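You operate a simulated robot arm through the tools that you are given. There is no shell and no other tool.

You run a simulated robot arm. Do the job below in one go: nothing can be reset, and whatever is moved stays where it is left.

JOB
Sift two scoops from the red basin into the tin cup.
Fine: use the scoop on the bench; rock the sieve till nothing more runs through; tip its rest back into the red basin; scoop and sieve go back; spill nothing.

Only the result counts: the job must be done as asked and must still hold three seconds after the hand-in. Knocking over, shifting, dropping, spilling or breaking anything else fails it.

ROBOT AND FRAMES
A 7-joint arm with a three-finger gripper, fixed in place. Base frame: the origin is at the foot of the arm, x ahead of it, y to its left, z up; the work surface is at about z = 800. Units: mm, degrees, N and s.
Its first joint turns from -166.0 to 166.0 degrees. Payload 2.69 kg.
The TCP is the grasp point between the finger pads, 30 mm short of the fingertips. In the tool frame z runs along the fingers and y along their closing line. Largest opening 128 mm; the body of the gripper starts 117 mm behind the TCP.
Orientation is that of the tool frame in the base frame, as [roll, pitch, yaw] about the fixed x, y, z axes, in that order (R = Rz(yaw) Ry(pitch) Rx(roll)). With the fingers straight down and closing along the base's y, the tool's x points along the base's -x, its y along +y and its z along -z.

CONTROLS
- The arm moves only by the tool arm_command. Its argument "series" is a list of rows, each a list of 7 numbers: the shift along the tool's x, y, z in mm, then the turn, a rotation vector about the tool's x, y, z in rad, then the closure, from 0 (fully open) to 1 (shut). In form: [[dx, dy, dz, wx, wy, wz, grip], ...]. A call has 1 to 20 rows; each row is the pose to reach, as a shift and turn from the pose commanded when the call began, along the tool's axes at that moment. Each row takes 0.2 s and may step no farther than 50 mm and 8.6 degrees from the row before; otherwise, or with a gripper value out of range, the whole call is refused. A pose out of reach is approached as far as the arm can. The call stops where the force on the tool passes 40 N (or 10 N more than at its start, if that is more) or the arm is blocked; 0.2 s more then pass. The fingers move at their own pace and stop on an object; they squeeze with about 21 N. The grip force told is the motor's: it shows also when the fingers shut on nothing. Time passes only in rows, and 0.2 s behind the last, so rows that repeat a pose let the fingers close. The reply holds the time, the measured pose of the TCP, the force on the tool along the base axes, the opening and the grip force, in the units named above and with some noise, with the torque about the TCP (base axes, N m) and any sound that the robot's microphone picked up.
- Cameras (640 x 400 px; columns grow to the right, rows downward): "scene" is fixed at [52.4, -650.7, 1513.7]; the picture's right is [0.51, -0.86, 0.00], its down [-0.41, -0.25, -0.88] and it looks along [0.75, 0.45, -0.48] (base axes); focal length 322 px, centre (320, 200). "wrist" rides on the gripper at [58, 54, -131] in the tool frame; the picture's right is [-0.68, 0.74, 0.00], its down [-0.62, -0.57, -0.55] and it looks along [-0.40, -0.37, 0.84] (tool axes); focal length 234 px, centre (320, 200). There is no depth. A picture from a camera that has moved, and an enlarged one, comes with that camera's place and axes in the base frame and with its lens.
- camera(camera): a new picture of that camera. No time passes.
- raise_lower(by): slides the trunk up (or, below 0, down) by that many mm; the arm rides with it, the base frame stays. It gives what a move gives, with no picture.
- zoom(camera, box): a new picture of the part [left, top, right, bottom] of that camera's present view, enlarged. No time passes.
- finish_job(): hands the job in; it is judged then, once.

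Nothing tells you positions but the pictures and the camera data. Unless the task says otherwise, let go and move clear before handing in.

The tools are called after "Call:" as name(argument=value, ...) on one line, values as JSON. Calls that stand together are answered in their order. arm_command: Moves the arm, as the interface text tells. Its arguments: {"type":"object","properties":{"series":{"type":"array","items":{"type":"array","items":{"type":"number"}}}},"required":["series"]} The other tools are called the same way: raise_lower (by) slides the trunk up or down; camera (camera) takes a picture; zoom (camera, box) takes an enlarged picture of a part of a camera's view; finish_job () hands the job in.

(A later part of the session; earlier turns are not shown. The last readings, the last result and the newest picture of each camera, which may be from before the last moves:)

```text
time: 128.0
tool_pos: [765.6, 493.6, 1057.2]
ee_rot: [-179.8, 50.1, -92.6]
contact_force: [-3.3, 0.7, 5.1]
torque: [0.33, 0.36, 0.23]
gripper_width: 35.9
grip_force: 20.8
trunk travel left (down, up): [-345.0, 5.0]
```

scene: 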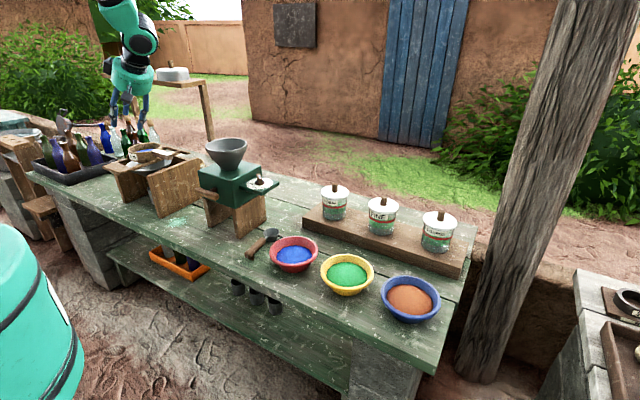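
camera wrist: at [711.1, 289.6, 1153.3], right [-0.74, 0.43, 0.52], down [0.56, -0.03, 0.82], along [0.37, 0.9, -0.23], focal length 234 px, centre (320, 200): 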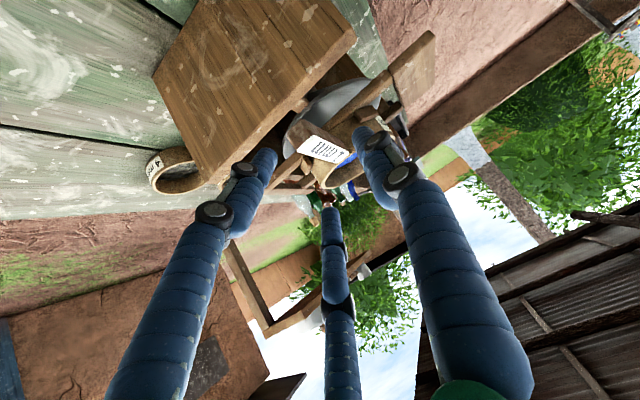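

Forces are nearly balanced now. Lifting the sieve a little, about 12 mm, to clear the blocks.

Call:
arm_command(series=[[-3.1, 0, -2.6, 0, 0, 0, 1], [-6.1, 0, -5.1, 0, 0, 0, 1], [-9.2, 0, -7.7, 0, 0, 0, 1], [-9.2, 0, -7.7, 0, 0, 0, 1]])

Call:
zoom(camera="scene", box=[110, 125, 210, 195])

Call:
camera(camera="wrist")

```text
time: 129.0
tool_pos: [768.3, 493.3, 1069.4]
ee_rot: [-179.9, 50.1, -92.6]
contact_force: [0.4, 0.5, -2.3]
torque: [-0.2, -0.02, 0.01]
gripper_width: 35.8
grip_force: 21.3
trunk travel left (down, up): [-345.0, 5.0]
```

```text
5.71 times, centred on (160, 160) of scene
camera zoom: at [52.4, -650.7, 1513.7], right [0.51, -0.86, 0.0], down [-0.41, -0.25, -0.88], along [0.75, 0.45, -0.48], focal length 1838 px, centre (1234, 429)
```

zoom: 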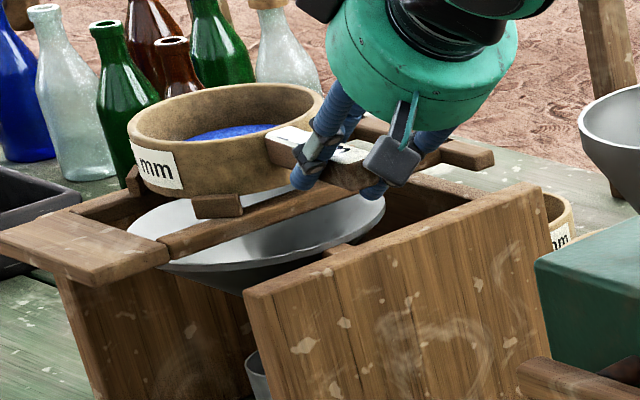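

```text
taken
camera wrist: at [707.3, 357.9, 1108.5], right [-0.72, 0.47, 0.52], down [0.56, -0.05, 0.82], along [0.41, 0.88, -0.23], focal length 234 px, centre (320, 200)
```

wrist: 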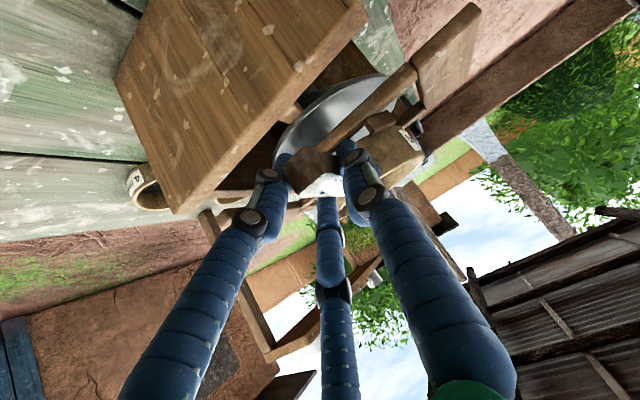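

The sieve hangs level and free, still over the funnel. Now rocking it gently side to side about the handle axis with a small shake.

Call:
arm_command(series=[[0, -8, 0, -0.0897, 0, 0.1074, 1], [0, 0, 0, 0, 0, 0, 1], [0, 8, 0, 0.0897, 0, -0.1074, 1], [0, 0, 0, 0, 0, 0, 1], [0, -8, 0, -0.0897, 0, 0.1074, 1], [0, 0, 0, 0, 0, 0, 1], [0, 8, 0, 0.0897, 0, -0.1074, 1], [0, 0, 0, 0, 0, 0, 1], [0, -8, 0, -0.0897, 0, 0.1074, 1], [0, 0, 0, 0, 0, 0, 1], [0, 8, 0, 0.0897, 0, -0.1074, 1], [0, 0, 0, 0, 0, 0, 1], [0, -8, 0, -0.0897, 0, 0.1074, 1], [0, 0, 0, 0, 0, 0, 1], [0, 8, 0, 0.0897, 0, -0.1074, 1], [0, 0, 0, 0, 0, 0, 1], [0, -8, 0, -0.0897, 0, 0.1074, 1], [0, 0, 0, 0, 0, 0, 1], [0, 8, 0, 0.0897, 0, -0.1074, 1], [0, 0, 0, 0, 0, 0, 1]])

Call:
zoom(camera="scene", box=[110, 125, 210, 195])

Call:
camera(camera="wrist")

```text
time: 133.2
tool_pos: [766.0, 492.3, 1067.9]
ee_rot: [180.0, 50.1, -92.7]
contact_force: [-0.7, 0.4, -2.0]
torque: [-0.15, -0.03, -0.04]
gripper_width: 35.5
grip_force: 21.2
trunk travel left (down, up): [-345.0, 5.0]
```

```text
5.71 times, centred on (160, 160) of scene
camera zoom: at [52.4, -650.7, 1513.7], right [0.51, -0.86, 0.0], down [-0.41, -0.25, -0.88], along [0.75, 0.45, -0.48], focal length 1838 px, centre (1234, 429)
```

zoom: 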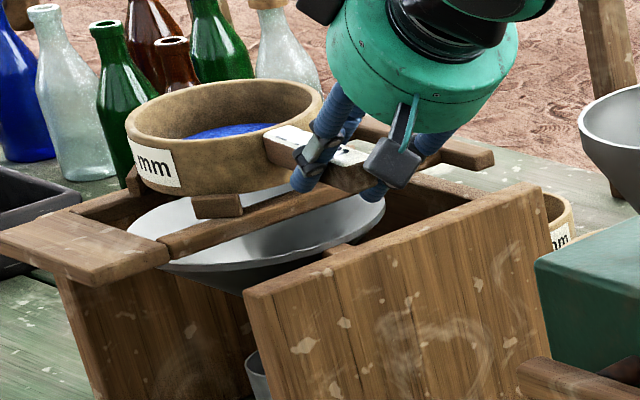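

```text
taken
camera wrist: at [706.3, 356.7, 1107.5], right [-0.72, 0.47, 0.52], down [0.56, -0.05, 0.82], along [0.41, 0.88, -0.23], focal length 234 px, centre (320, 200)
```

wrist: 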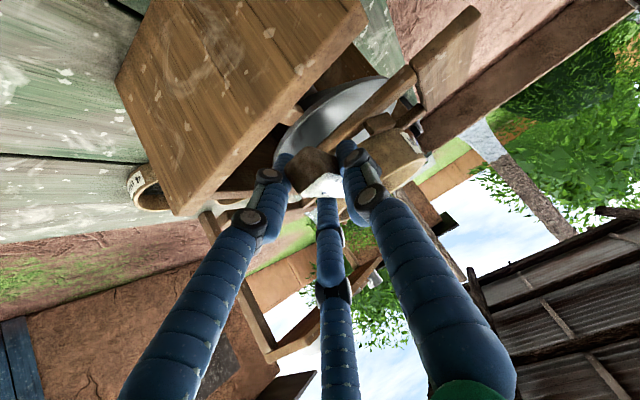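

I'll compare the powder level more closely.

Call:
zoom(camera="scene", box=[125, 135, 175, 170])

Call:
zoom(camera="scene", box=[140, 165, 200, 215])

```text
11.43 times, centred on (150, 152) of scene
camera zoom: at [52.4, -650.7, 1513.7], right [0.51, -0.86, 0.0], down [-0.41, -0.25, -0.88], along [0.75, 0.45, -0.48], focal length 3676 px, centre (2263, 743)
```

zoom: 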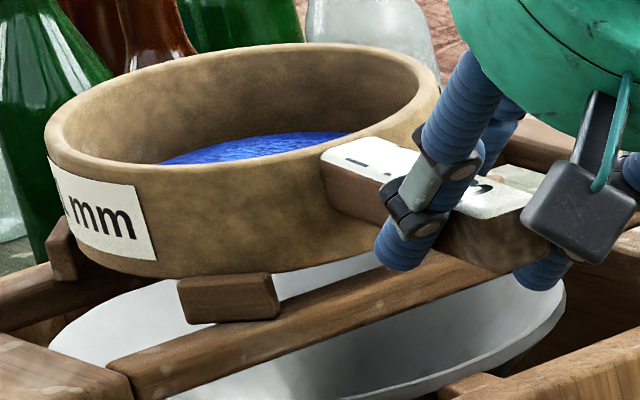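

```text
8.00 times, centred on (170, 190) of scene
camera zoom: at [52.4, -650.7, 1513.7], right [0.51, -0.86, 0.0], down [-0.41, -0.25, -0.88], along [0.75, 0.45, -0.48], focal length 2574 px, centre (1520, 280)
```

zoom: 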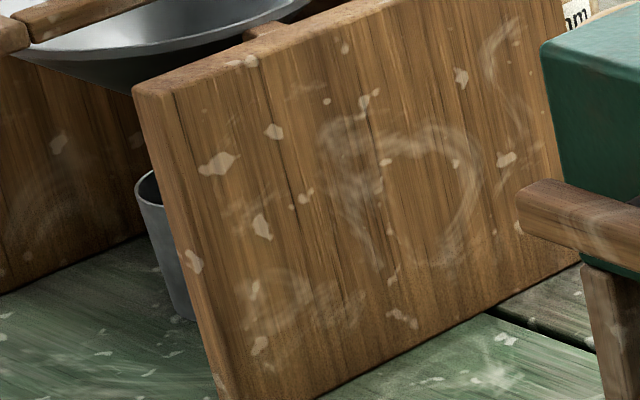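

The level has hardly changed, so I'll shake more briskly: a quicker side-to-side with the rocking, still well over the funnel.

Call:
arm_command(series=[[0, -7, 0, -0.045, 0, 0.053, 1], [0, 14, 0, 0.046, 0, -0.055, 1], [0, -14, 0, -0.046, 0, 0.055, 1], [0, 14, 0, 0.046, 0, -0.055, 1], [0, -14, 0, -0.046, 0, 0.055, 1], [0, 14, 0, 0.046, 0, -0.055, 1], [0, -14, 0, -0.046, 0, 0.055, 1], [0, 14, 0, 0.046, 0, -0.055, 1], [0, -14, 0, -0.046, 0, 0.055, 1], [0, 14, 0, 0.046, 0, -0.055, 1], [0, -14, 0, -0.046, 0, 0.055, 1], [0, 14, 0, 0.046, 0, -0.055, 1], [0, -14, 0, -0.046, 0, 0.055, 1], [0, 14, 0, 0.046, 0, -0.055, 1], [0, -14, 0, -0.046, 0, 0.055, 1], [0, 14, 0, 0.046, 0, -0.055, 1], [0, -14, 0, -0.046, 0, 0.055, 1], [0, 14, 0, 0.046, 0, -0.055, 1], [0, -7, 0, -0.02, 0, 0.024, 1], [0, 0, 0, 0, 0, 0, 1]])

Call:
zoom(camera="scene", box=[125, 135, 175, 170])

```text
time: 137.4
tool_pos: [767.8, 493.3, 1066.2]
ee_rot: [179.9, 50.1, -92.7]
contact_force: [2.1, 0.5, -2.6]
torque: [-0.13, 0.03, 0.07]
gripper_width: 35.7
grip_force: 21.2
trunk travel left (down, up): [-345.0, 5.0]
```

```text
11.43 times, centred on (150, 152) of scene
camera zoom: at [52.4, -650.7, 1513.7], right [0.51, -0.86, 0.0], down [-0.41, -0.25, -0.88], along [0.75, 0.45, -0.48], focal length 3676 px, centre (2263, 743)
```

zoom: 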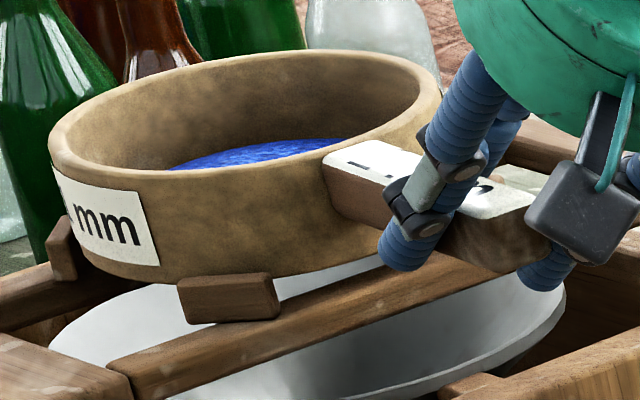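

The level is going down, so it works. I'll keep shaking in the same way.

Call:
arm_command(series=[[-1.5, -8, -1.3, -0.045, 0, 0.053, 1], [-1.5, 17, -1.3, 0.046, 0, -0.055, 1], [-1.5, -17, -1.3, -0.046, 0, 0.055, 1], [-1.5, 17, -1.3, 0.046, 0, -0.055, 1], [-1.5, -17, -1.3, -0.046, 0, 0.055, 1], [-1.5, 17, -1.3, 0.046, 0, -0.055, 1], [-1.5, -17, -1.3, -0.046, 0, 0.055, 1], [-1.5, 17, -1.3, 0.046, 0, -0.055, 1], [-1.5, -17, -1.3, -0.046, 0, 0.055, 1], [-1.5, 17, -1.3, 0.046, 0, -0.055, 1], [-1.5, -17, -1.3, -0.046, 0, 0.055, 1], [-1.5, 17, -1.3, 0.046, 0, -0.055, 1], [-1.5, -17, -1.3, -0.046, 0, 0.055, 1], [-1.5, 17, -1.3, 0.046, 0, -0.055, 1], [-1.5, -17, -1.3, -0.046, 0, 0.055, 1], [-1.5, 17, -1.3, 0.046, 0, -0.055, 1], [-1.5, -17, -1.3, -0.046, 0, 0.055, 1], [-1.5, 17, -1.3, 0.046, 0, -0.055, 1], [-1.5, -8, -1.3, -0.02, 0, 0.024, 1], [-1.5, 0, -1.3, 0, 0, 0, 1]])

Call:
arm_command(series=[[0, -8, 0, -0.045, 0, 0.053, 1], [0, 17, 0, 0.046, 0, -0.055, 1], [0, -17, 0, -0.046, 0, 0.055, 1], [0, 17, 0, 0.046, 0, -0.055, 1], [0, -17, 0, -0.046, 0, 0.055, 1], [0, 17, 0, 0.046, 0, -0.055, 1], [0, -17, 0, -0.046, 0, 0.055, 1], [0, 17, 0, 0.046, 0, -0.055, 1], [0, -17, 0, -0.046, 0, 0.055, 1], [0, 17, 0, 0.046, 0, -0.055, 1], [0, -17, 0, -0.046, 0, 0.055, 1], [0, 17, 0, 0.046, 0, -0.055, 1], [0, -17, 0, -0.046, 0, 0.055, 1], [0, 17, 0, 0.046, 0, -0.055, 1], [0, -17, 0, -0.046, 0, 0.055, 1], [0, 17, 0, 0.046, 0, -0.055, 1], [0, -17, 0, -0.046, 0, 0.055, 1], [0, 17, 0, 0.046, 0, -0.055, 1], [0, -8, 0, -0.02, 0, 0.024, 1], [0, 0, 0, 0, 0, 0, 1]])

Call:
zoom(camera="scene", box=[125, 135, 175, 170])

Call:
zoom(camera="scene", box=[100, 125, 220, 215])

```text
time: 141.6
tool_pos: [766.2, 491.6, 1068.9]
ee_rot: [179.9, 50.0, -92.7]
contact_force: [0.3, -0.8, -2.6]
torque: [-0.1, 0.06, 0.06]
gripper_width: 36.1
grip_force: 21.3
trunk travel left (down, up): [-345.0, 5.0]
```

```text
time: 145.8
tool_pos: [767.9, 491.9, 1070.3]
ee_rot: [180.0, 50.2, -92.5]
contact_force: [-6.5, 2.2, 2.6]
torque: [0.5, 0.05, 1.1]
gripper_width: 33.9
grip_force: 21.0
trunk travel left (down, up): [-345.0, 5.0]
```

```text
11.43 times, centred on (150, 152) of scene
camera zoom: at [52.4, -650.7, 1513.7], right [0.51, -0.86, 0.0], down [-0.41, -0.25, -0.88], along [0.75, 0.45, -0.48], focal length 3676 px, centre (2263, 743)
```

zoom: 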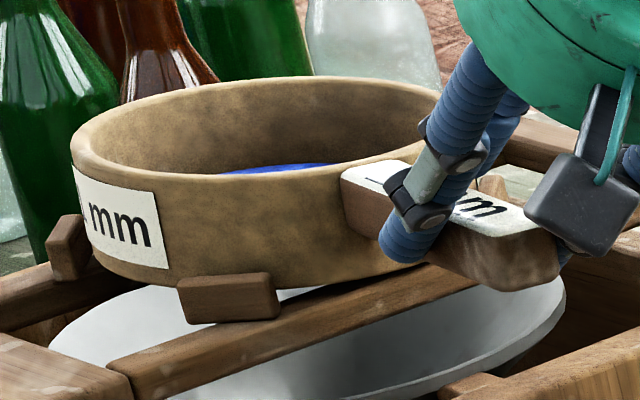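

```text
4.44 times, centred on (160, 170) of scene
camera zoom: at [52.4, -650.7, 1513.7], right [0.51, -0.86, 0.0], down [-0.41, -0.25, -0.88], along [0.75, 0.45, -0.48], focal length 1430 px, centre (1031, 333)
```

zoom: 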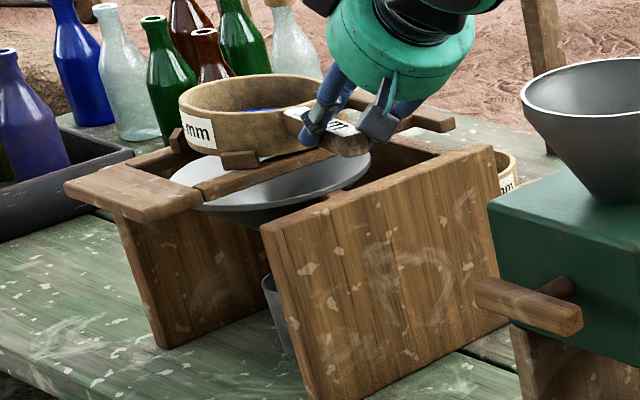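

The powder is much lower now, but the ring has sagged a little in the grip and touches a block. I'll lift it slightly free and check its tilt.

Call:
arm_command(series=[[-3.8, 0, -3.2, 0, 0, 0, 1], [-7.7, 0, -6.4, 0, 0, 0, 1], [-11.5, 0, -9.6, 0, 0, 0, 1], [-11.5, 0, -9.6, 0, 0, 0, 1]])

Call:
zoom(camera="scene", box=[115, 125, 195, 180])

Call:
zoom(camera="wrist", box=[220, 70, 440, 230])

```text
time: 146.8
tool_pos: [767.8, 492.7, 1086.1]
ee_rot: [-179.9, 50.0, -92.6]
contact_force: [0.2, 0.1, -1.7]
torque: [-0.18, -0.02, 0.0]
gripper_width: 33.5
grip_force: 21.0
trunk travel left (down, up): [-345.0, 5.0]
```

```text
7.27 times, centred on (155, 152) of scene
camera zoom: at [52.4, -650.7, 1513.7], right [0.51, -0.86, 0.0], down [-0.41, -0.25, -0.88], along [0.75, 0.45, -0.48], focal length 2340 px, centre (1520, 546)
```

zoom: 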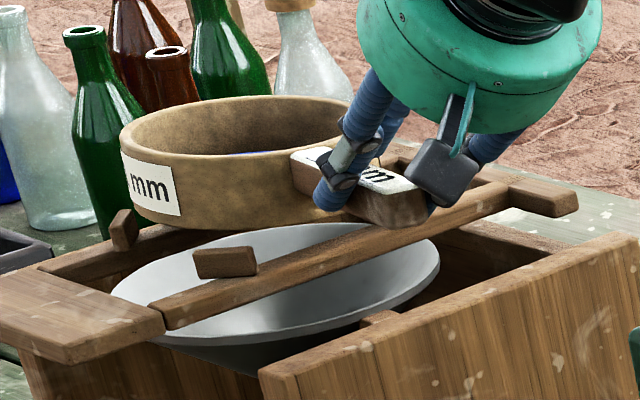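

```text
2.50 times, centred on (330, 150) of wrist
camera zoom: at [707.9, 357.7, 1125.5], right [-0.72, 0.47, 0.52], down [0.56, -0.05, 0.82], along [0.41, 0.88, -0.23], focal length 585 px, centre (295, 325)
```

zoom: 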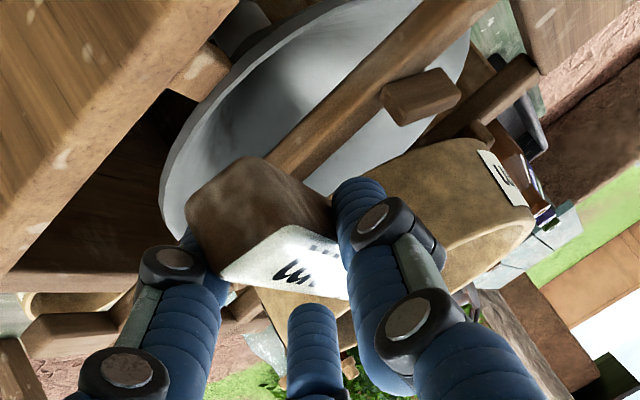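

It's free again and about 0.6 N lighter, so much has gone through. Shaking on, at this slightly higher position.

Call:
arm_command(series=[[0, -8, 0, -0.045, 0, 0.053, 1], [0, 15, 0, 0.046, 0, -0.055, 1], [0, -15, 0, -0.046, 0, 0.055, 1], [0, 15, 0, 0.046, 0, -0.055, 1], [0, -15, 0, -0.046, 0, 0.055, 1], [0, 15, 0, 0.046, 0, -0.055, 1], [0, -15, 0, -0.046, 0, 0.055, 1], [0, 15, 0, 0.046, 0, -0.055, 1], [0, -15, 0, -0.046, 0, 0.055, 1], [0, 15, 0, 0.046, 0, -0.055, 1], [0, -15, 0, -0.046, 0, 0.055, 1], [0, 15, 0, 0.046, 0, -0.055, 1], [0, -15, 0, -0.046, 0, 0.055, 1], [0, 15, 0, 0.046, 0, -0.055, 1], [0, -15, 0, -0.046, 0, 0.055, 1], [0, 15, 0, 0.046, 0, -0.055, 1], [0, -15, 0, -0.046, 0, 0.055, 1], [0, 15, 0, 0.046, 0, -0.055, 1], [0, -8, 0, -0.02, 0, 0.024, 1], [0, 0, 0, 0, 0, 0, 1]])

Call:
zoom(camera="scene", box=[115, 125, 195, 180])

```text
time: 151.0
tool_pos: [769.6, 491.6, 1082.9]
ee_rot: [179.8, 50.1, -92.7]
contact_force: [1.1, 0.1, -2.1]
torque: [-0.11, 0.1, 0.08]
gripper_width: 35.5
grip_force: 20.5
trunk travel left (down, up): [-345.0, 5.0]
```

```text
7.27 times, centred on (155, 152) of scene
camera zoom: at [52.4, -650.7, 1513.7], right [0.51, -0.86, 0.0], down [-0.41, -0.25, -0.88], along [0.75, 0.45, -0.48], focal length 2340 px, centre (1520, 546)
```

zoom: 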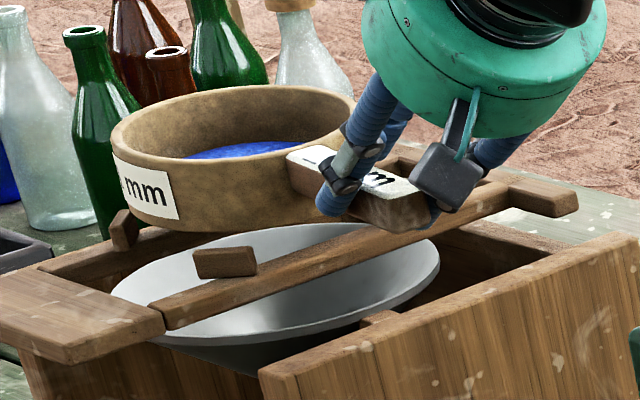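

The sieve tilts a little in the grip, which makes the level hard to judge. I'll hold still for a moment and look closely.

Call:
arm_command(series=[[0, 0, 0, 0, 0, 0, 1], [0, 0, 0, 0, 0, 0, 1]])

Call:
zoom(camera="scene", box=[125, 130, 175, 165])

Call:
zoom(camera="wrist", box=[220, 70, 440, 230])

```text
time: 151.6
tool_pos: [767.8, 492.8, 1086.6]
ee_rot: [-179.9, 50.0, -92.6]
contact_force: [1.0, -0.9, -2.3]
torque: [-0.18, -0.03, 0.05]
gripper_width: 35.3
grip_force: 21.0
trunk travel left (down, up): [-345.0, 5.0]
```

```text
11.43 times, centred on (150, 148) of scene
camera zoom: at [52.4, -650.7, 1513.7], right [0.51, -0.86, 0.0], down [-0.41, -0.25, -0.88], along [0.75, 0.45, -0.48], focal length 3676 px, centre (2263, 800)
```

zoom: 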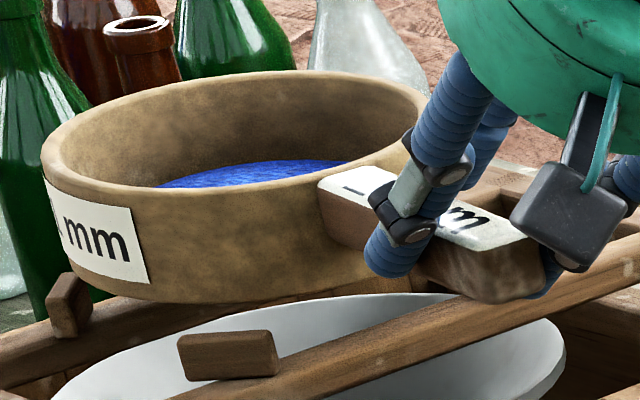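

```text
2.50 times, centred on (330, 150) of wrist
camera zoom: at [708.0, 357.7, 1124.9], right [-0.72, 0.47, 0.52], down [0.56, -0.05, 0.82], along [0.41, 0.88, -0.23], focal length 585 px, centre (295, 325)
```

zoom: 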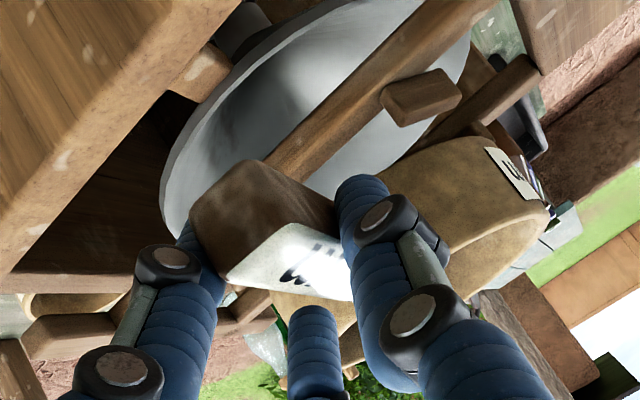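

Compared at equal tilt, the level dropped in the first rocking and has been about constant since. I'll do one more slow, wide rocking and compare again.

Call:
arm_command(series=[[0, -8, 0, -0.0897, 0, 0.1074, 1], [0, 0, 0, 0, 0, 0, 1], [0, 8, 0, 0.0897, 0, -0.1074, 1], [0, 0, 0, 0, 0, 0, 1], [0, -8, 0, -0.0897, 0, 0.1074, 1], [0, 0, 0, 0, 0, 0, 1], [0, 8, 0, 0.0897, 0, -0.1074, 1], [0, 0, 0, 0, 0, 0, 1], [0, -8, 0, -0.0897, 0, 0.1074, 1], [0, 0, 0, 0, 0, 0, 1], [0, 8, 0, 0.0897, 0, -0.1074, 1], [0, 0, 0, 0, 0, 0, 1], [0, -8, 0, -0.0897, 0, 0.1074, 1], [0, 0, 0, 0, 0, 0, 1], [0, 8, 0, 0.0897, 0, -0.1074, 1], [0, 0, 0, 0, 0, 0, 1], [0, -8, 0, -0.0897, 0, 0.1074, 1], [0, 0, 0, 0, 0, 0, 1], [0, 0, 0, 0, 0, 0, 1], [0, 0, 0, 0, 0, 0, 1]])

Call:
zoom(camera="scene", box=[125, 130, 175, 165])

```text
time: 155.8
tool_pos: [768.0, 491.2, 1085.2]
ee_rot: [-179.9, 50.1, -92.8]
contact_force: [0.1, 1.2, -1.9]
torque: [-0.14, 0.06, 0.09]
gripper_width: 35.6
grip_force: 21.1
trunk travel left (down, up): [-345.0, 5.0]
```

```text
11.43 times, centred on (150, 148) of scene
camera zoom: at [52.4, -650.7, 1513.7], right [0.51, -0.86, 0.0], down [-0.41, -0.25, -0.88], along [0.75, 0.45, -0.48], focal length 3676 px, centre (2263, 800)
```

zoom: 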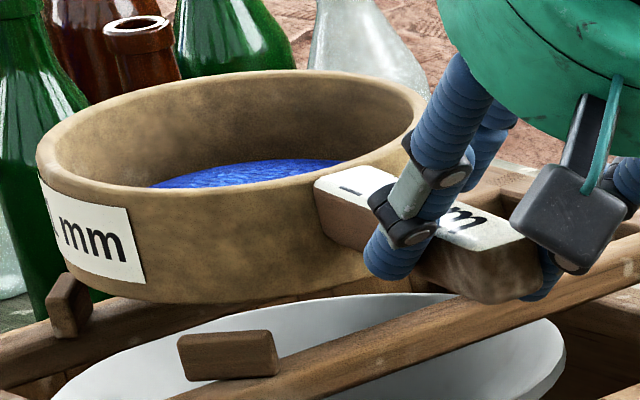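

No further change: nothing more runs through, and only the coarse rest remains. Now I raise the sieve, level, to carry it to the red basin.

Call:
arm_command(series=[[-12, 0, -10, 0, 0, 0, 1], [-34, 0, -28.5, 0, 0, 0, 1], [-57, 0, -47.7, 0, 0, 0, 1], [-80, 0, -67, 0, 0, 0, 1], [-101, 0, -84.5, 0, 0, 0, 1], [-111.2, 0, -93, 0, 0, 0, 1], [-111.2, 0, -93, 0, 0, 0, 1]])

Call:
zoom(camera="scene", box=[90, 80, 230, 190])

Call:
camera(camera="wrist")

```text
time: 157.4
tool_pos: [767.1, 490.6, 1230.5]
ee_rot: [-179.9, 50.1, -92.5]
contact_force: [0.1, 0.3, -1.7]
torque: [-0.19, -0.03, -0.02]
gripper_width: 35.5
grip_force: 21.6
trunk travel left (down, up): [-345.0, 5.0]
```

```text
3.64 times, centred on (160, 135) of scene
camera zoom: at [52.4, -650.7, 1513.7], right [0.51, -0.86, 0.0], down [-0.41, -0.25, -0.88], along [0.75, 0.45, -0.48], focal length 1170 px, centre (902, 436)
```

zoom: 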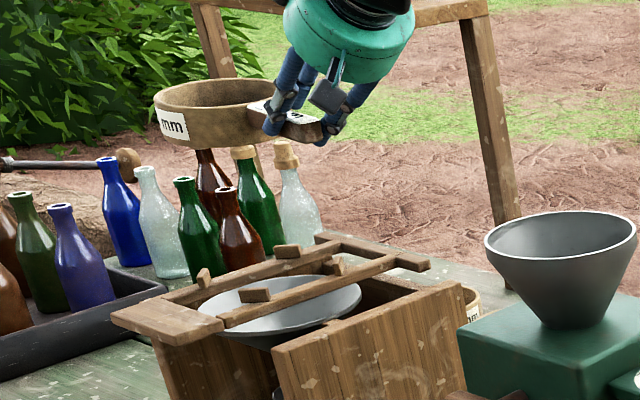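

```text
taken
camera wrist: at [707.6, 356.2, 1269.6], right [-0.72, 0.47, 0.52], down [0.56, -0.05, 0.82], along [0.41, 0.88, -0.23], focal length 234 px, centre (320, 200)
```

wrist: 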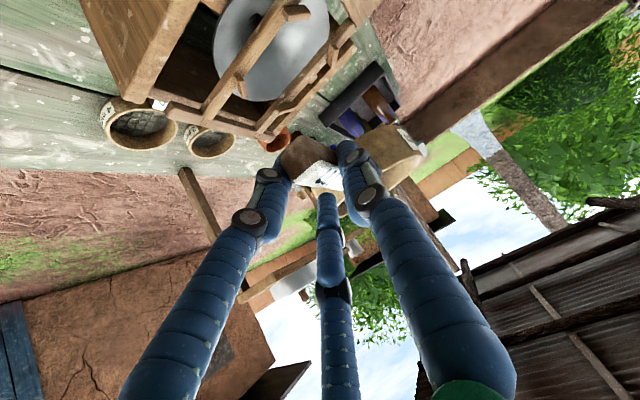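

The funnel is in view now; I'll zoom in to see it and anything on the stand.

Call:
zoom(camera="wrist", box=[190, 0, 370, 130])

Call:
zoom(camera="scene", box=[115, 90, 185, 140])

Call:
zoom(camera="scene", box=[110, 140, 210, 220])

```text
3.08 times, centred on (280, 65) of wrist
camera zoom: at [707.6, 356.2, 1269.6], right [-0.72, 0.47, 0.52], down [0.56, -0.05, 0.82], along [0.41, 0.88, -0.23], focal length 720 px, centre (443, 615)
```

zoom: 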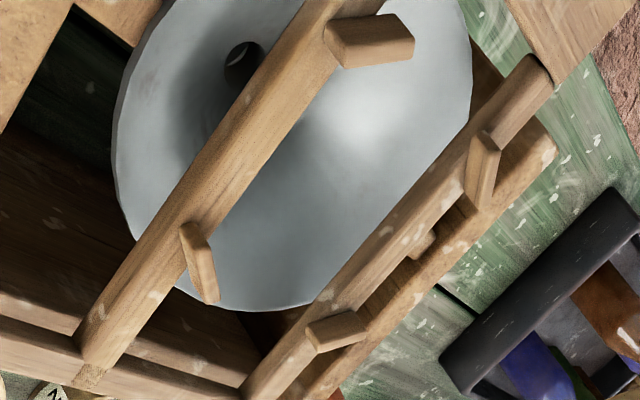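

```text
8.00 times, centred on (150, 115) of scene
camera zoom: at [52.4, -650.7, 1513.7], right [0.51, -0.86, 0.0], down [-0.41, -0.25, -0.88], along [0.75, 0.45, -0.48], focal length 2574 px, centre (1680, 880)
```

zoom: 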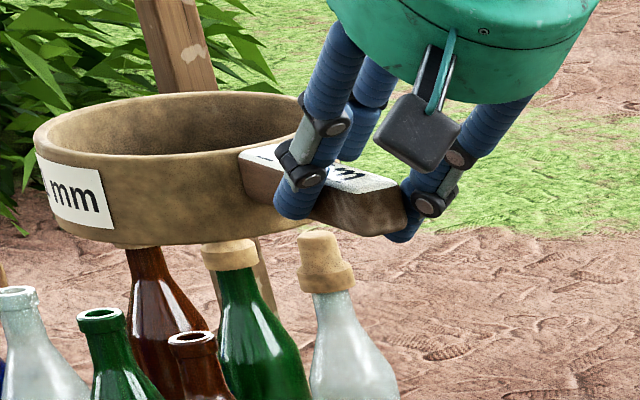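

```text
5.00 times, centred on (160, 180) of scene
camera zoom: at [52.4, -650.7, 1513.7], right [0.51, -0.86, 0.0], down [-0.41, -0.25, -0.88], along [0.75, 0.45, -0.48], focal length 1608 px, centre (1120, 300)
```

zoom: 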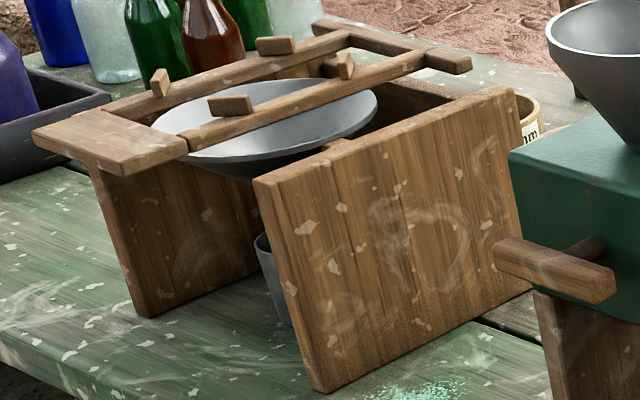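

Funnel and stand are clean. I'll zoom into the funnel's outlet to see whether blue lies in the cup.

Call:
zoom(camera="wrist", box=[245, 5, 285, 35])

Call:
zoom(camera="scene", box=[145, 185, 175, 210])

```text
13.33 times, centred on (265, 20) of wrist
camera zoom: at [707.6, 356.2, 1269.6], right [-0.72, 0.47, 0.52], down [0.56, -0.05, 0.82], along [0.41, 0.88, -0.23], focal length 3122 px, centre (1053, 2600)
```

zoom: 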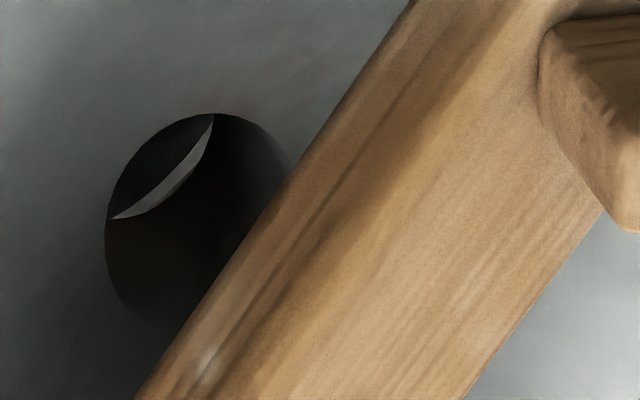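

```text
16.00 times, centred on (160, 198) of scene
camera zoom: at [52.4, -650.7, 1513.7], right [0.51, -0.86, 0.0], down [-0.41, -0.25, -0.88], along [0.75, 0.45, -0.48], focal length 5147 px, centre (2880, 240)
```

zoom: 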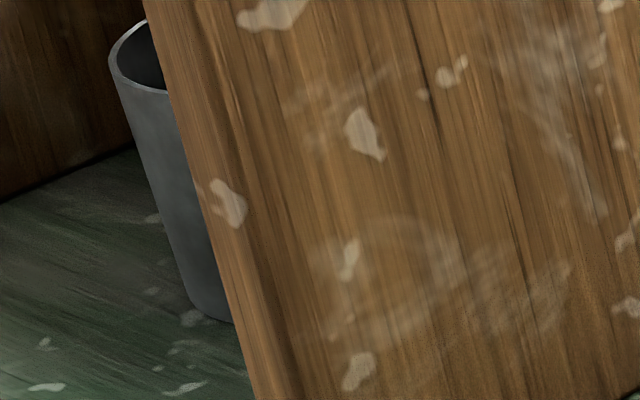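

The cup's inside can't be seen from here, but the sieve's level dropped about 5 mm in the first rocking and stayed constant through three more, so it's done. Carrying the sieve, level, round to the red basin.

Call:
arm_command(series=[[24.7, 7.5, -29.5, 0.0815, 0, 0.0681, 1], [49.3, 15, -59, 0.163, 0, 0.1363, 1], [74, 22.5, -88.5, 0.2445, 0, 0.2044, 1], [98.6, 30, -118, 0.326, 0, 0.2726, 1], [123.3, 37.6, -147.5, 0.4076, 0, 0.3407, 1], [148, 45.1, -176.9, 0.4891, 0, 0.4089, 1], [172.6, 52.6, -206.4, 0.5706, 0, 0.477, 1], [197.3, 60.1, -235.9, 0.6521, 0, 0.5452, 1], [221.9, 67.6, -265.4, 0.7336, 0, 0.6133, 1], [246.6, 75.1, -294.9, 0.8151, 0, 0.6815, 1], [271.3, 82.6, -324.4, 0.8966, 0, 0.7496, 1], [295.9, 90.1, -353.9, 0.9781, 0, 0.8178, 1], [320.6, 97.6, -383.4, 1.0596, 0, 0.8859, 1], [345.2, 105.1, -412.9, 1.1411, 0, 0.9541, 1], [369.9, 112.7, -442.4, 1.2227, 0, 1.0222, 1], [394.5, 120.2, -471.9, 1.3042, 0, 1.0904, 1], [394.5, 120.2, -471.9, 1.3042, 0, 1.0904, 1]])

Call:
camera(camera="scene")

Call:
zoom(camera="scene", box=[200, 80, 340, 190])

```text
time: 161.0
tool_pos: [618.3, -119.3, 1229.8]
ee_rot: [179.9, 50.3, 169.8]
contact_force: [-0.3, 0.0, -1.3]
torque: [0.05, 0.21, 0.0]
gripper_width: 35.6
grip_force: 21.3
trunk travel left (down, up): [-345.0, 5.0]
```

```text
taken
```

scene: 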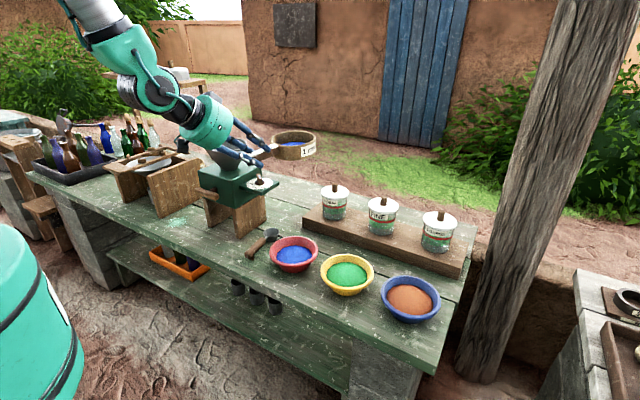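

```text
3.64 times, centred on (270, 135) of scene
camera zoom: at [52.4, -650.7, 1513.7], right [0.51, -0.86, 0.0], down [-0.41, -0.25, -0.88], along [0.75, 0.45, -0.48], focal length 1170 px, centre (502, 436)
```

zoom: 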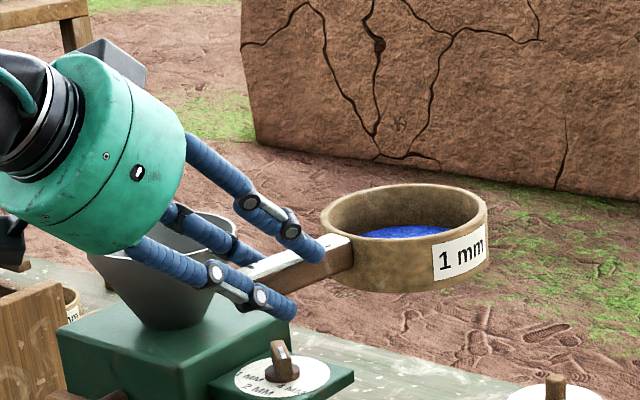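

The sieve is steady and level. A closer look at what is left in it.

Call:
zoom(camera="scene", box=[262, 120, 312, 165])

```text
8.89 times, centred on (287, 142) of scene
camera zoom: at [52.4, -650.7, 1513.7], right [0.51, -0.86, 0.0], down [-0.41, -0.25, -0.88], along [0.75, 0.45, -0.48], focal length 2859 px, centre (613, 711)
```

zoom: 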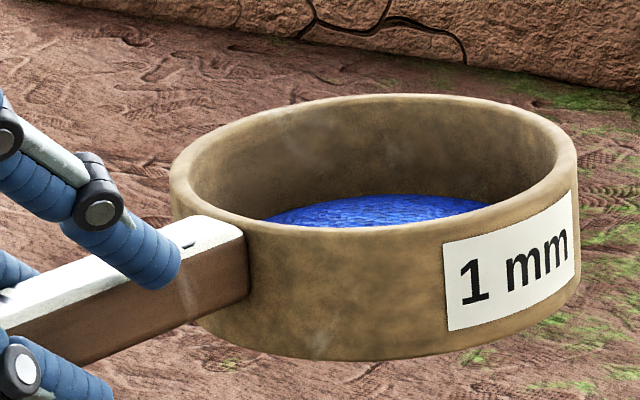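

A thin, rough rest remains. I'll lower the trunk by 200 mm so the sieve comes straight down over the basin with the arm in a better posture for tipping.

Call:
raise_lower(by=-200)

Call:
camera(camera="scene")

Call:
zoom(camera="scene", box=[220, 160, 360, 280])

```text
time: 163.2
tool_pos: [619.5, -117.9, 1030.7]
ee_rot: [-180.0, 50.3, 169.9]
contact_force: [0.6, -0.3, -1.6]
torque: [0.01, 0.18, 0.04]
gripper_width: 35.6
grip_force: 21.6
trunk travel left (down, up): [-145.0, 205.0]
```

```text
taken
```

scene: 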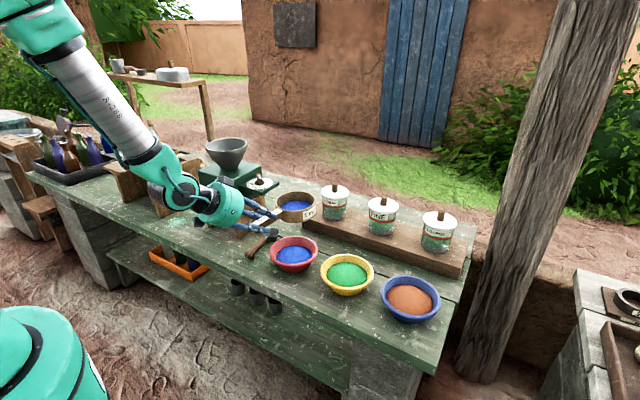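

```text
3.33 times, centred on (290, 220) of scene
camera zoom: at [52.4, -650.7, 1513.7], right [0.51, -0.86, 0.0], down [-0.41, -0.25, -0.88], along [0.75, 0.45, -0.48], focal length 1072 px, centre (420, 133)
```

zoom: 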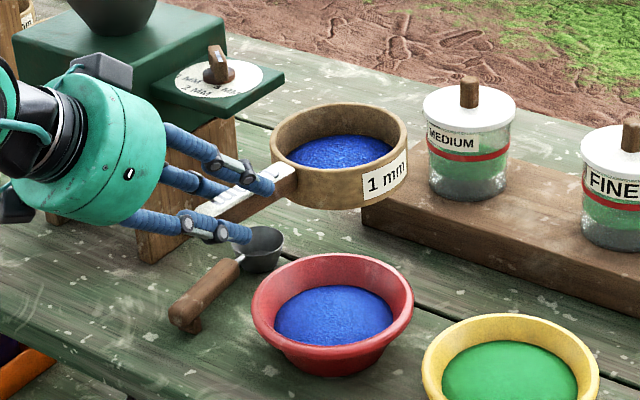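

From here the ring is about 14 mm too far forward relative to the basin. I'll lower it to about 90 mm above the rim and shift it back and slightly to the right for a right-hand tip.

Call:
arm_command(series=[[12, -3, 7, 0, 0, 0, 1], [31, -6, 18, 0, 0, 0, 1], [50, -9, 29, 0, 0, 0, 1], [66, -11, 38.5, 0, 0, 0, 1], [74.4, -11.9, 43.5, 0, 0, 0, 1], [74.4, -11.9, 43.5, 0, 0, 0, 1]])

Call:
zoom(camera="scene", box=[220, 180, 360, 300])

Call:
camera(camera="wrist")

```text
time: 164.6
tool_pos: [600.9, -125.8, 944.6]
ee_rot: [-180.0, 50.2, 169.9]
contact_force: [0.4, 1.3, -1.2]
torque: [0.04, 0.21, 0.0]
gripper_width: 35.6
grip_force: 21.1
trunk travel left (down, up): [-145.0, 205.0]
```

```text
3.33 times, centred on (290, 240) of scene
camera zoom: at [52.4, -650.7, 1513.7], right [0.51, -0.86, 0.0], down [-0.41, -0.25, -0.88], along [0.75, 0.45, -0.48], focal length 1072 px, centre (420, 67)
```

zoom: 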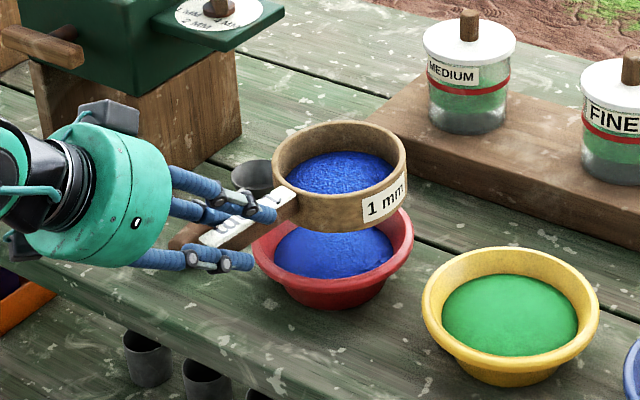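

```text
taken
camera wrist: at [475.0, -48.9, 984.4], right [0.56, 0.65, 0.52], down [-0.13, -0.55, 0.82], along [0.82, -0.52, -0.23], focal length 234 px, centre (320, 200)
```

wrist: 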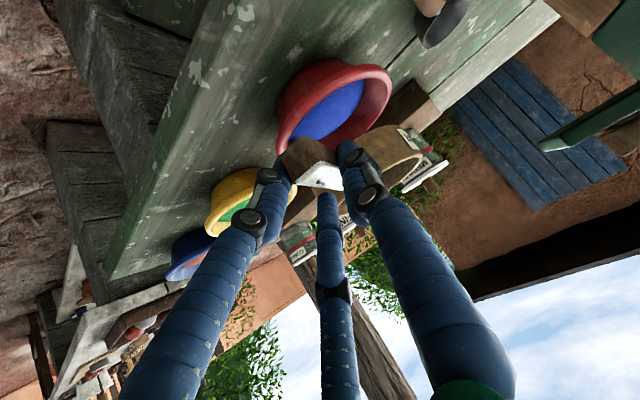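

Good view into the sieve from here; zooming in on the rest before tipping.

Call:
zoom(camera="scene", box=[270, 210, 320, 250])

```text
10.00 times, centred on (295, 230) of scene
camera zoom: at [52.4, -650.7, 1513.7], right [0.51, -0.86, 0.0], down [-0.41, -0.25, -0.88], along [0.75, 0.45, -0.48], focal length 3217 px, centre (570, -100)
```

zoom: 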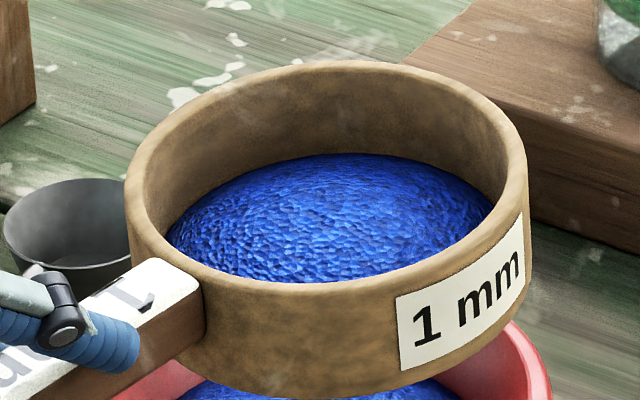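

The rest is clearly coarser-grained than the powder was. Tipping to the right now, first about 57°, to check reach and alignment.

Call:
arm_command(series=[[0, 0, 0, -0.0799, 0, 0.0962, 1], [0, 0, 0, -0.1597, 0, 0.1924, 1], [0, 0, 0, -0.2396, 0, 0.2885, 1], [0, 0, 0, -0.3194, 0, 0.3847, 1], [0, 0, 0, -0.3993, 0, 0.4809, 1], [0, 0, 0, -0.4791, 0, 0.5771, 1], [0, 0, 0, -0.559, 0, 0.6732, 1], [0, 0, 0, -0.6388, 0, 0.7694, 1]])

Call:
zoom(camera="scene", box=[220, 180, 360, 300])

Call:
camera(camera="wrist")

```text
time: 166.4
tool_pos: [601.7, -127.6, 945.4]
ee_rot: [112.3, 24.5, 124.6]
contact_force: [0.2, 0.4, -1.4]
torque: [0.0, 0.17, 0.01]
gripper_width: 35.7
grip_force: 21.5
trunk travel left (down, up): [-145.0, 205.0]
```

```text
3.33 times, centred on (290, 240) of scene
camera zoom: at [52.4, -650.7, 1513.7], right [0.51, -0.86, 0.0], down [-0.41, -0.25, -0.88], along [0.75, 0.45, -0.48], focal length 1072 px, centre (420, 67)
```

zoom: 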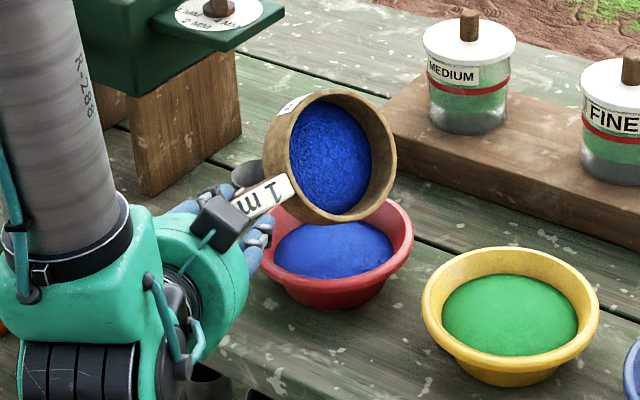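

```text
taken
camera wrist: at [465.9, -106.5, 1012.0], right [0.42, -0.12, 0.9], down [-0.2, -0.98, -0.03], along [0.88, -0.17, -0.43], focal length 234 px, centre (320, 200)
```

wrist: 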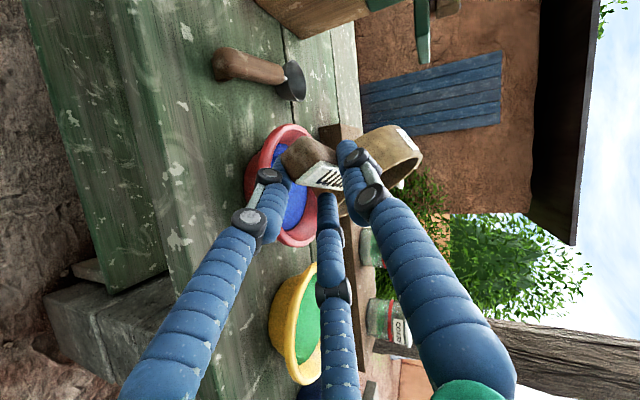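

Reach is fine and the ring is over the basin; the rest still sits on the mesh. I'll shift 20 mm left so the lower lip stays central, and continue tipping to about 125°.

Call:
arm_command(series=[[6.5, 5.4, 5.4, 0, 0, 0, 1], [12.9, 10.8, 10.8, 0, 0, 0, 1], [12.9, 10.8, 10.8, -0.0639, 0, 0.0769, 1], [12.9, 10.8, 10.8, -0.1278, 0, 0.1539, 1], [12.9, 10.8, 10.8, -0.1916, 0, 0.2308, 1], [12.9, 10.8, 10.8, -0.2555, 0, 0.3078, 1], [12.9, 10.8, 10.8, -0.3194, 0, 0.3847, 1], [12.9, 10.8, 10.8, -0.3833, 0, 0.4616, 1], [12.9, 10.8, 10.8, -0.4472, 0, 0.5386, 1], [12.9, 10.8, 10.8, -0.511, 0, 0.6155, 1], [12.9, 10.8, 10.8, -0.511, 0, 0.6155, 1]])

Call:
zoom(camera="scene", box=[220, 180, 360, 300])

Call:
camera(camera="wrist")

```text
time: 168.8
tool_pos: [606.1, -108.4, 945.9]
ee_rot: [81.5, -10.2, 120.4]
contact_force: [-0.4, 0.4, -0.9]
torque: [0.01, 0.12, 0.04]
gripper_width: 35.6
grip_force: 20.7
trunk travel left (down, up): [-145.0, 205.0]
```

```text
3.33 times, centred on (290, 240) of scene
camera zoom: at [52.4, -650.7, 1513.7], right [0.51, -0.86, 0.0], down [-0.41, -0.25, -0.88], along [0.75, 0.45, -0.48], focal length 1072 px, centre (420, 67)
```

zoom: 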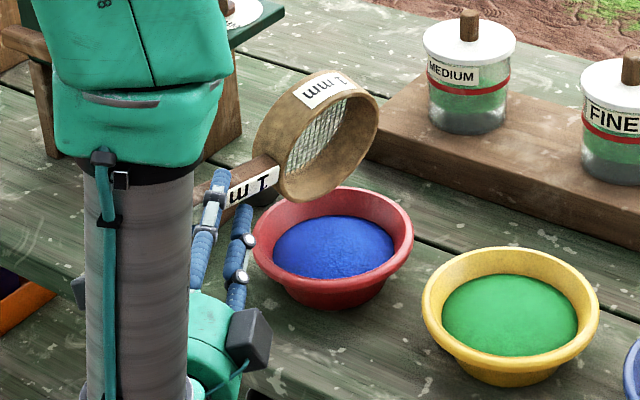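

```text
taken
camera wrist: at [461.7, -132.3, 989.3], right [0.31, -0.74, 0.6], down [-0.15, -0.66, -0.74], along [0.94, 0.14, -0.31], focal length 234 px, centre (320, 200)
```

wrist: 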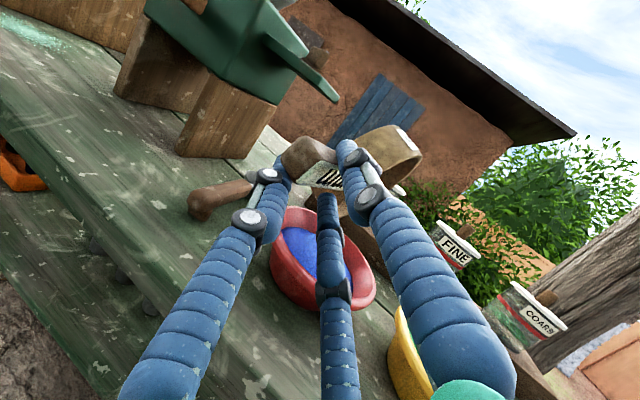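

The mesh is bare: the rest has dropped into the basin. Checking for spills closely.

Call:
zoom(camera="scene", box=[265, 195, 325, 240])

Call:
zoom(camera="scene", box=[260, 220, 350, 290])

Call:
zoom(camera="wrist", box=[160, 110, 460, 330])

```text
8.89 times, centred on (295, 218) of scene
camera zoom: at [52.4, -650.7, 1513.7], right [0.51, -0.86, 0.0], down [-0.41, -0.25, -0.88], along [0.75, 0.45, -0.48], focal length 2859 px, centre (542, 44)
```

zoom: 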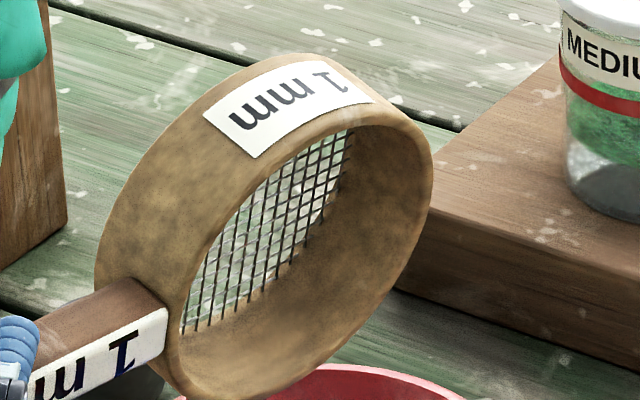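

```text
5.71 times, centred on (305, 255) of scene
camera zoom: at [52.4, -650.7, 1513.7], right [0.51, -0.86, 0.0], down [-0.41, -0.25, -0.88], along [0.75, 0.45, -0.48], focal length 1838 px, centre (406, -114)
```

zoom: 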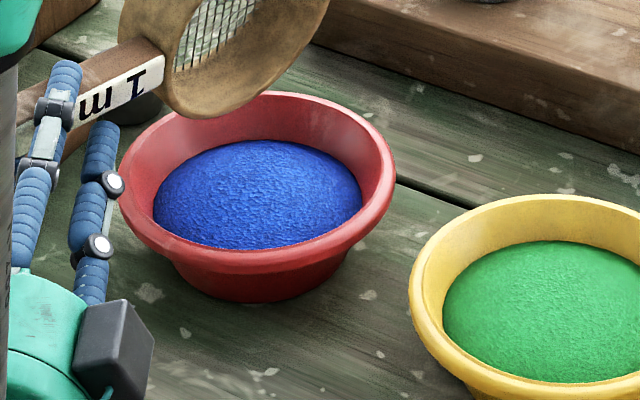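

```text
1.82 times, centred on (310, 220) of wrist
camera zoom: at [461.7, -132.3, 989.3], right [0.31, -0.74, 0.6], down [-0.15, -0.66, -0.74], along [0.94, 0.14, -0.31], focal length 426 px, centre (338, 164)
```

zoom: 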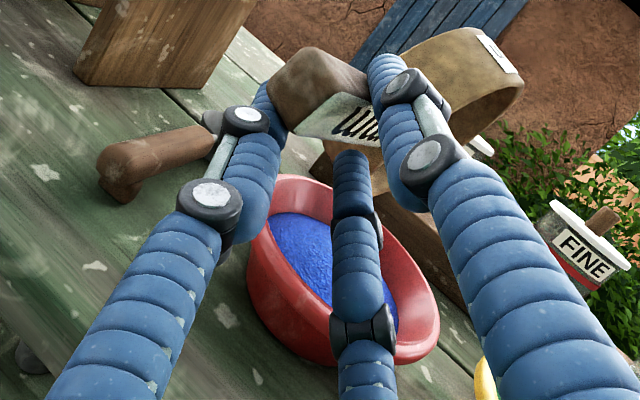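

Sieve clean, no spill. Rolling it back upright while rising a little.

Call:
arm_command(series=[[0.8, 4.5, 0.7, 0.0894, 0, -0.1077, 1], [1.6, 9, 1.3, 0.1789, 0, -0.2154, 1], [2.5, 13.5, 2, 0.2683, 0, -0.3231, 1], [3.3, 18, 2.7, 0.3577, 0, -0.4309, 1], [4.1, 22.5, 3.3, 0.4472, 0, -0.5386, 1], [4.9, 27, 4, 0.5366, 0, -0.6463, 1], [5.7, 31.4, 4.7, 0.626, 0, -0.754, 1], [6.5, 35.9, 5.4, 0.7155, 0, -0.8617, 1], [7.4, 40.4, 6, 0.8049, 0, -0.9694, 1], [8.2, 44.9, 6.7, 0.8943, 0, -1.0772, 1], [9, 49.4, 7.4, 0.9838, 0, -1.1849, 1], [9.8, 53.9, 8, 1.0732, 0, -1.2926, 1], [10.6, 58.4, 8.7, 1.1498, 0, -1.3849, 1], [10.6, 58.4, 8.7, 1.1498, 0, -1.3849, 1]])

Call:
raise_lower(by=200)

Call:
camera(camera="scene")

Call:
zoom(camera="scene", box=[200, 80, 340, 190])

```text
time: 171.8
tool_pos: [606.0, -106.5, 1005.4]
ee_rot: [180.0, 50.1, 169.9]
contact_force: [-0.1, -0.2, -0.9]
torque: [-0.01, 0.15, 0.03]
gripper_width: 35.6
grip_force: 20.6
trunk travel left (down, up): [-145.0, 205.0]
```

```text
time: 174.0
tool_pos: [605.5, -106.4, 1205.3]
ee_rot: [-180.0, 50.1, 169.9]
contact_force: [0.5, 0.5, -1.5]
torque: [0.02, 0.14, 0.01]
gripper_width: 35.6
grip_force: 21.4
trunk travel left (down, up): [-345.0, 5.0]
```

```text
taken
```

scene: 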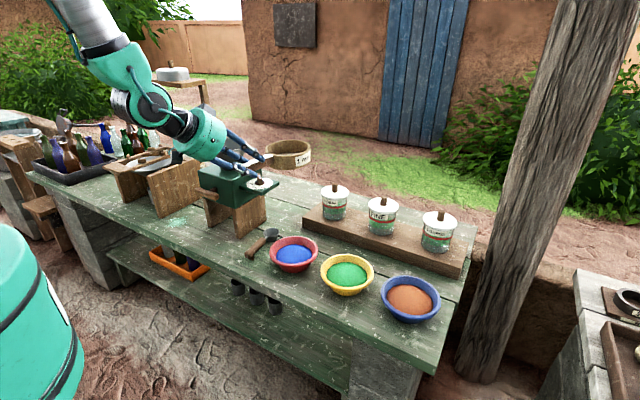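

```text
3.64 times, centred on (270, 135) of scene
camera zoom: at [52.4, -650.7, 1513.7], right [0.51, -0.86, 0.0], down [-0.41, -0.25, -0.88], along [0.75, 0.45, -0.48], focal length 1170 px, centre (502, 436)
```

zoom: 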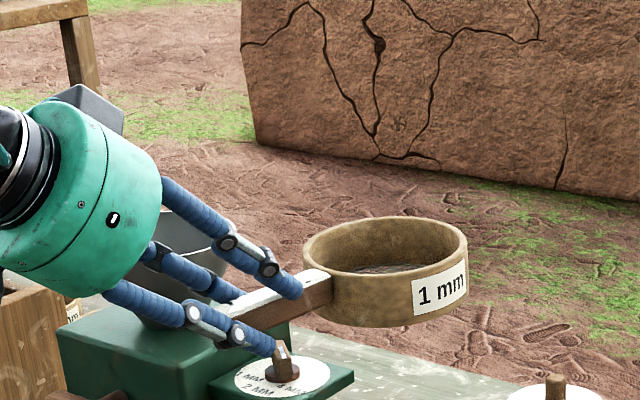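

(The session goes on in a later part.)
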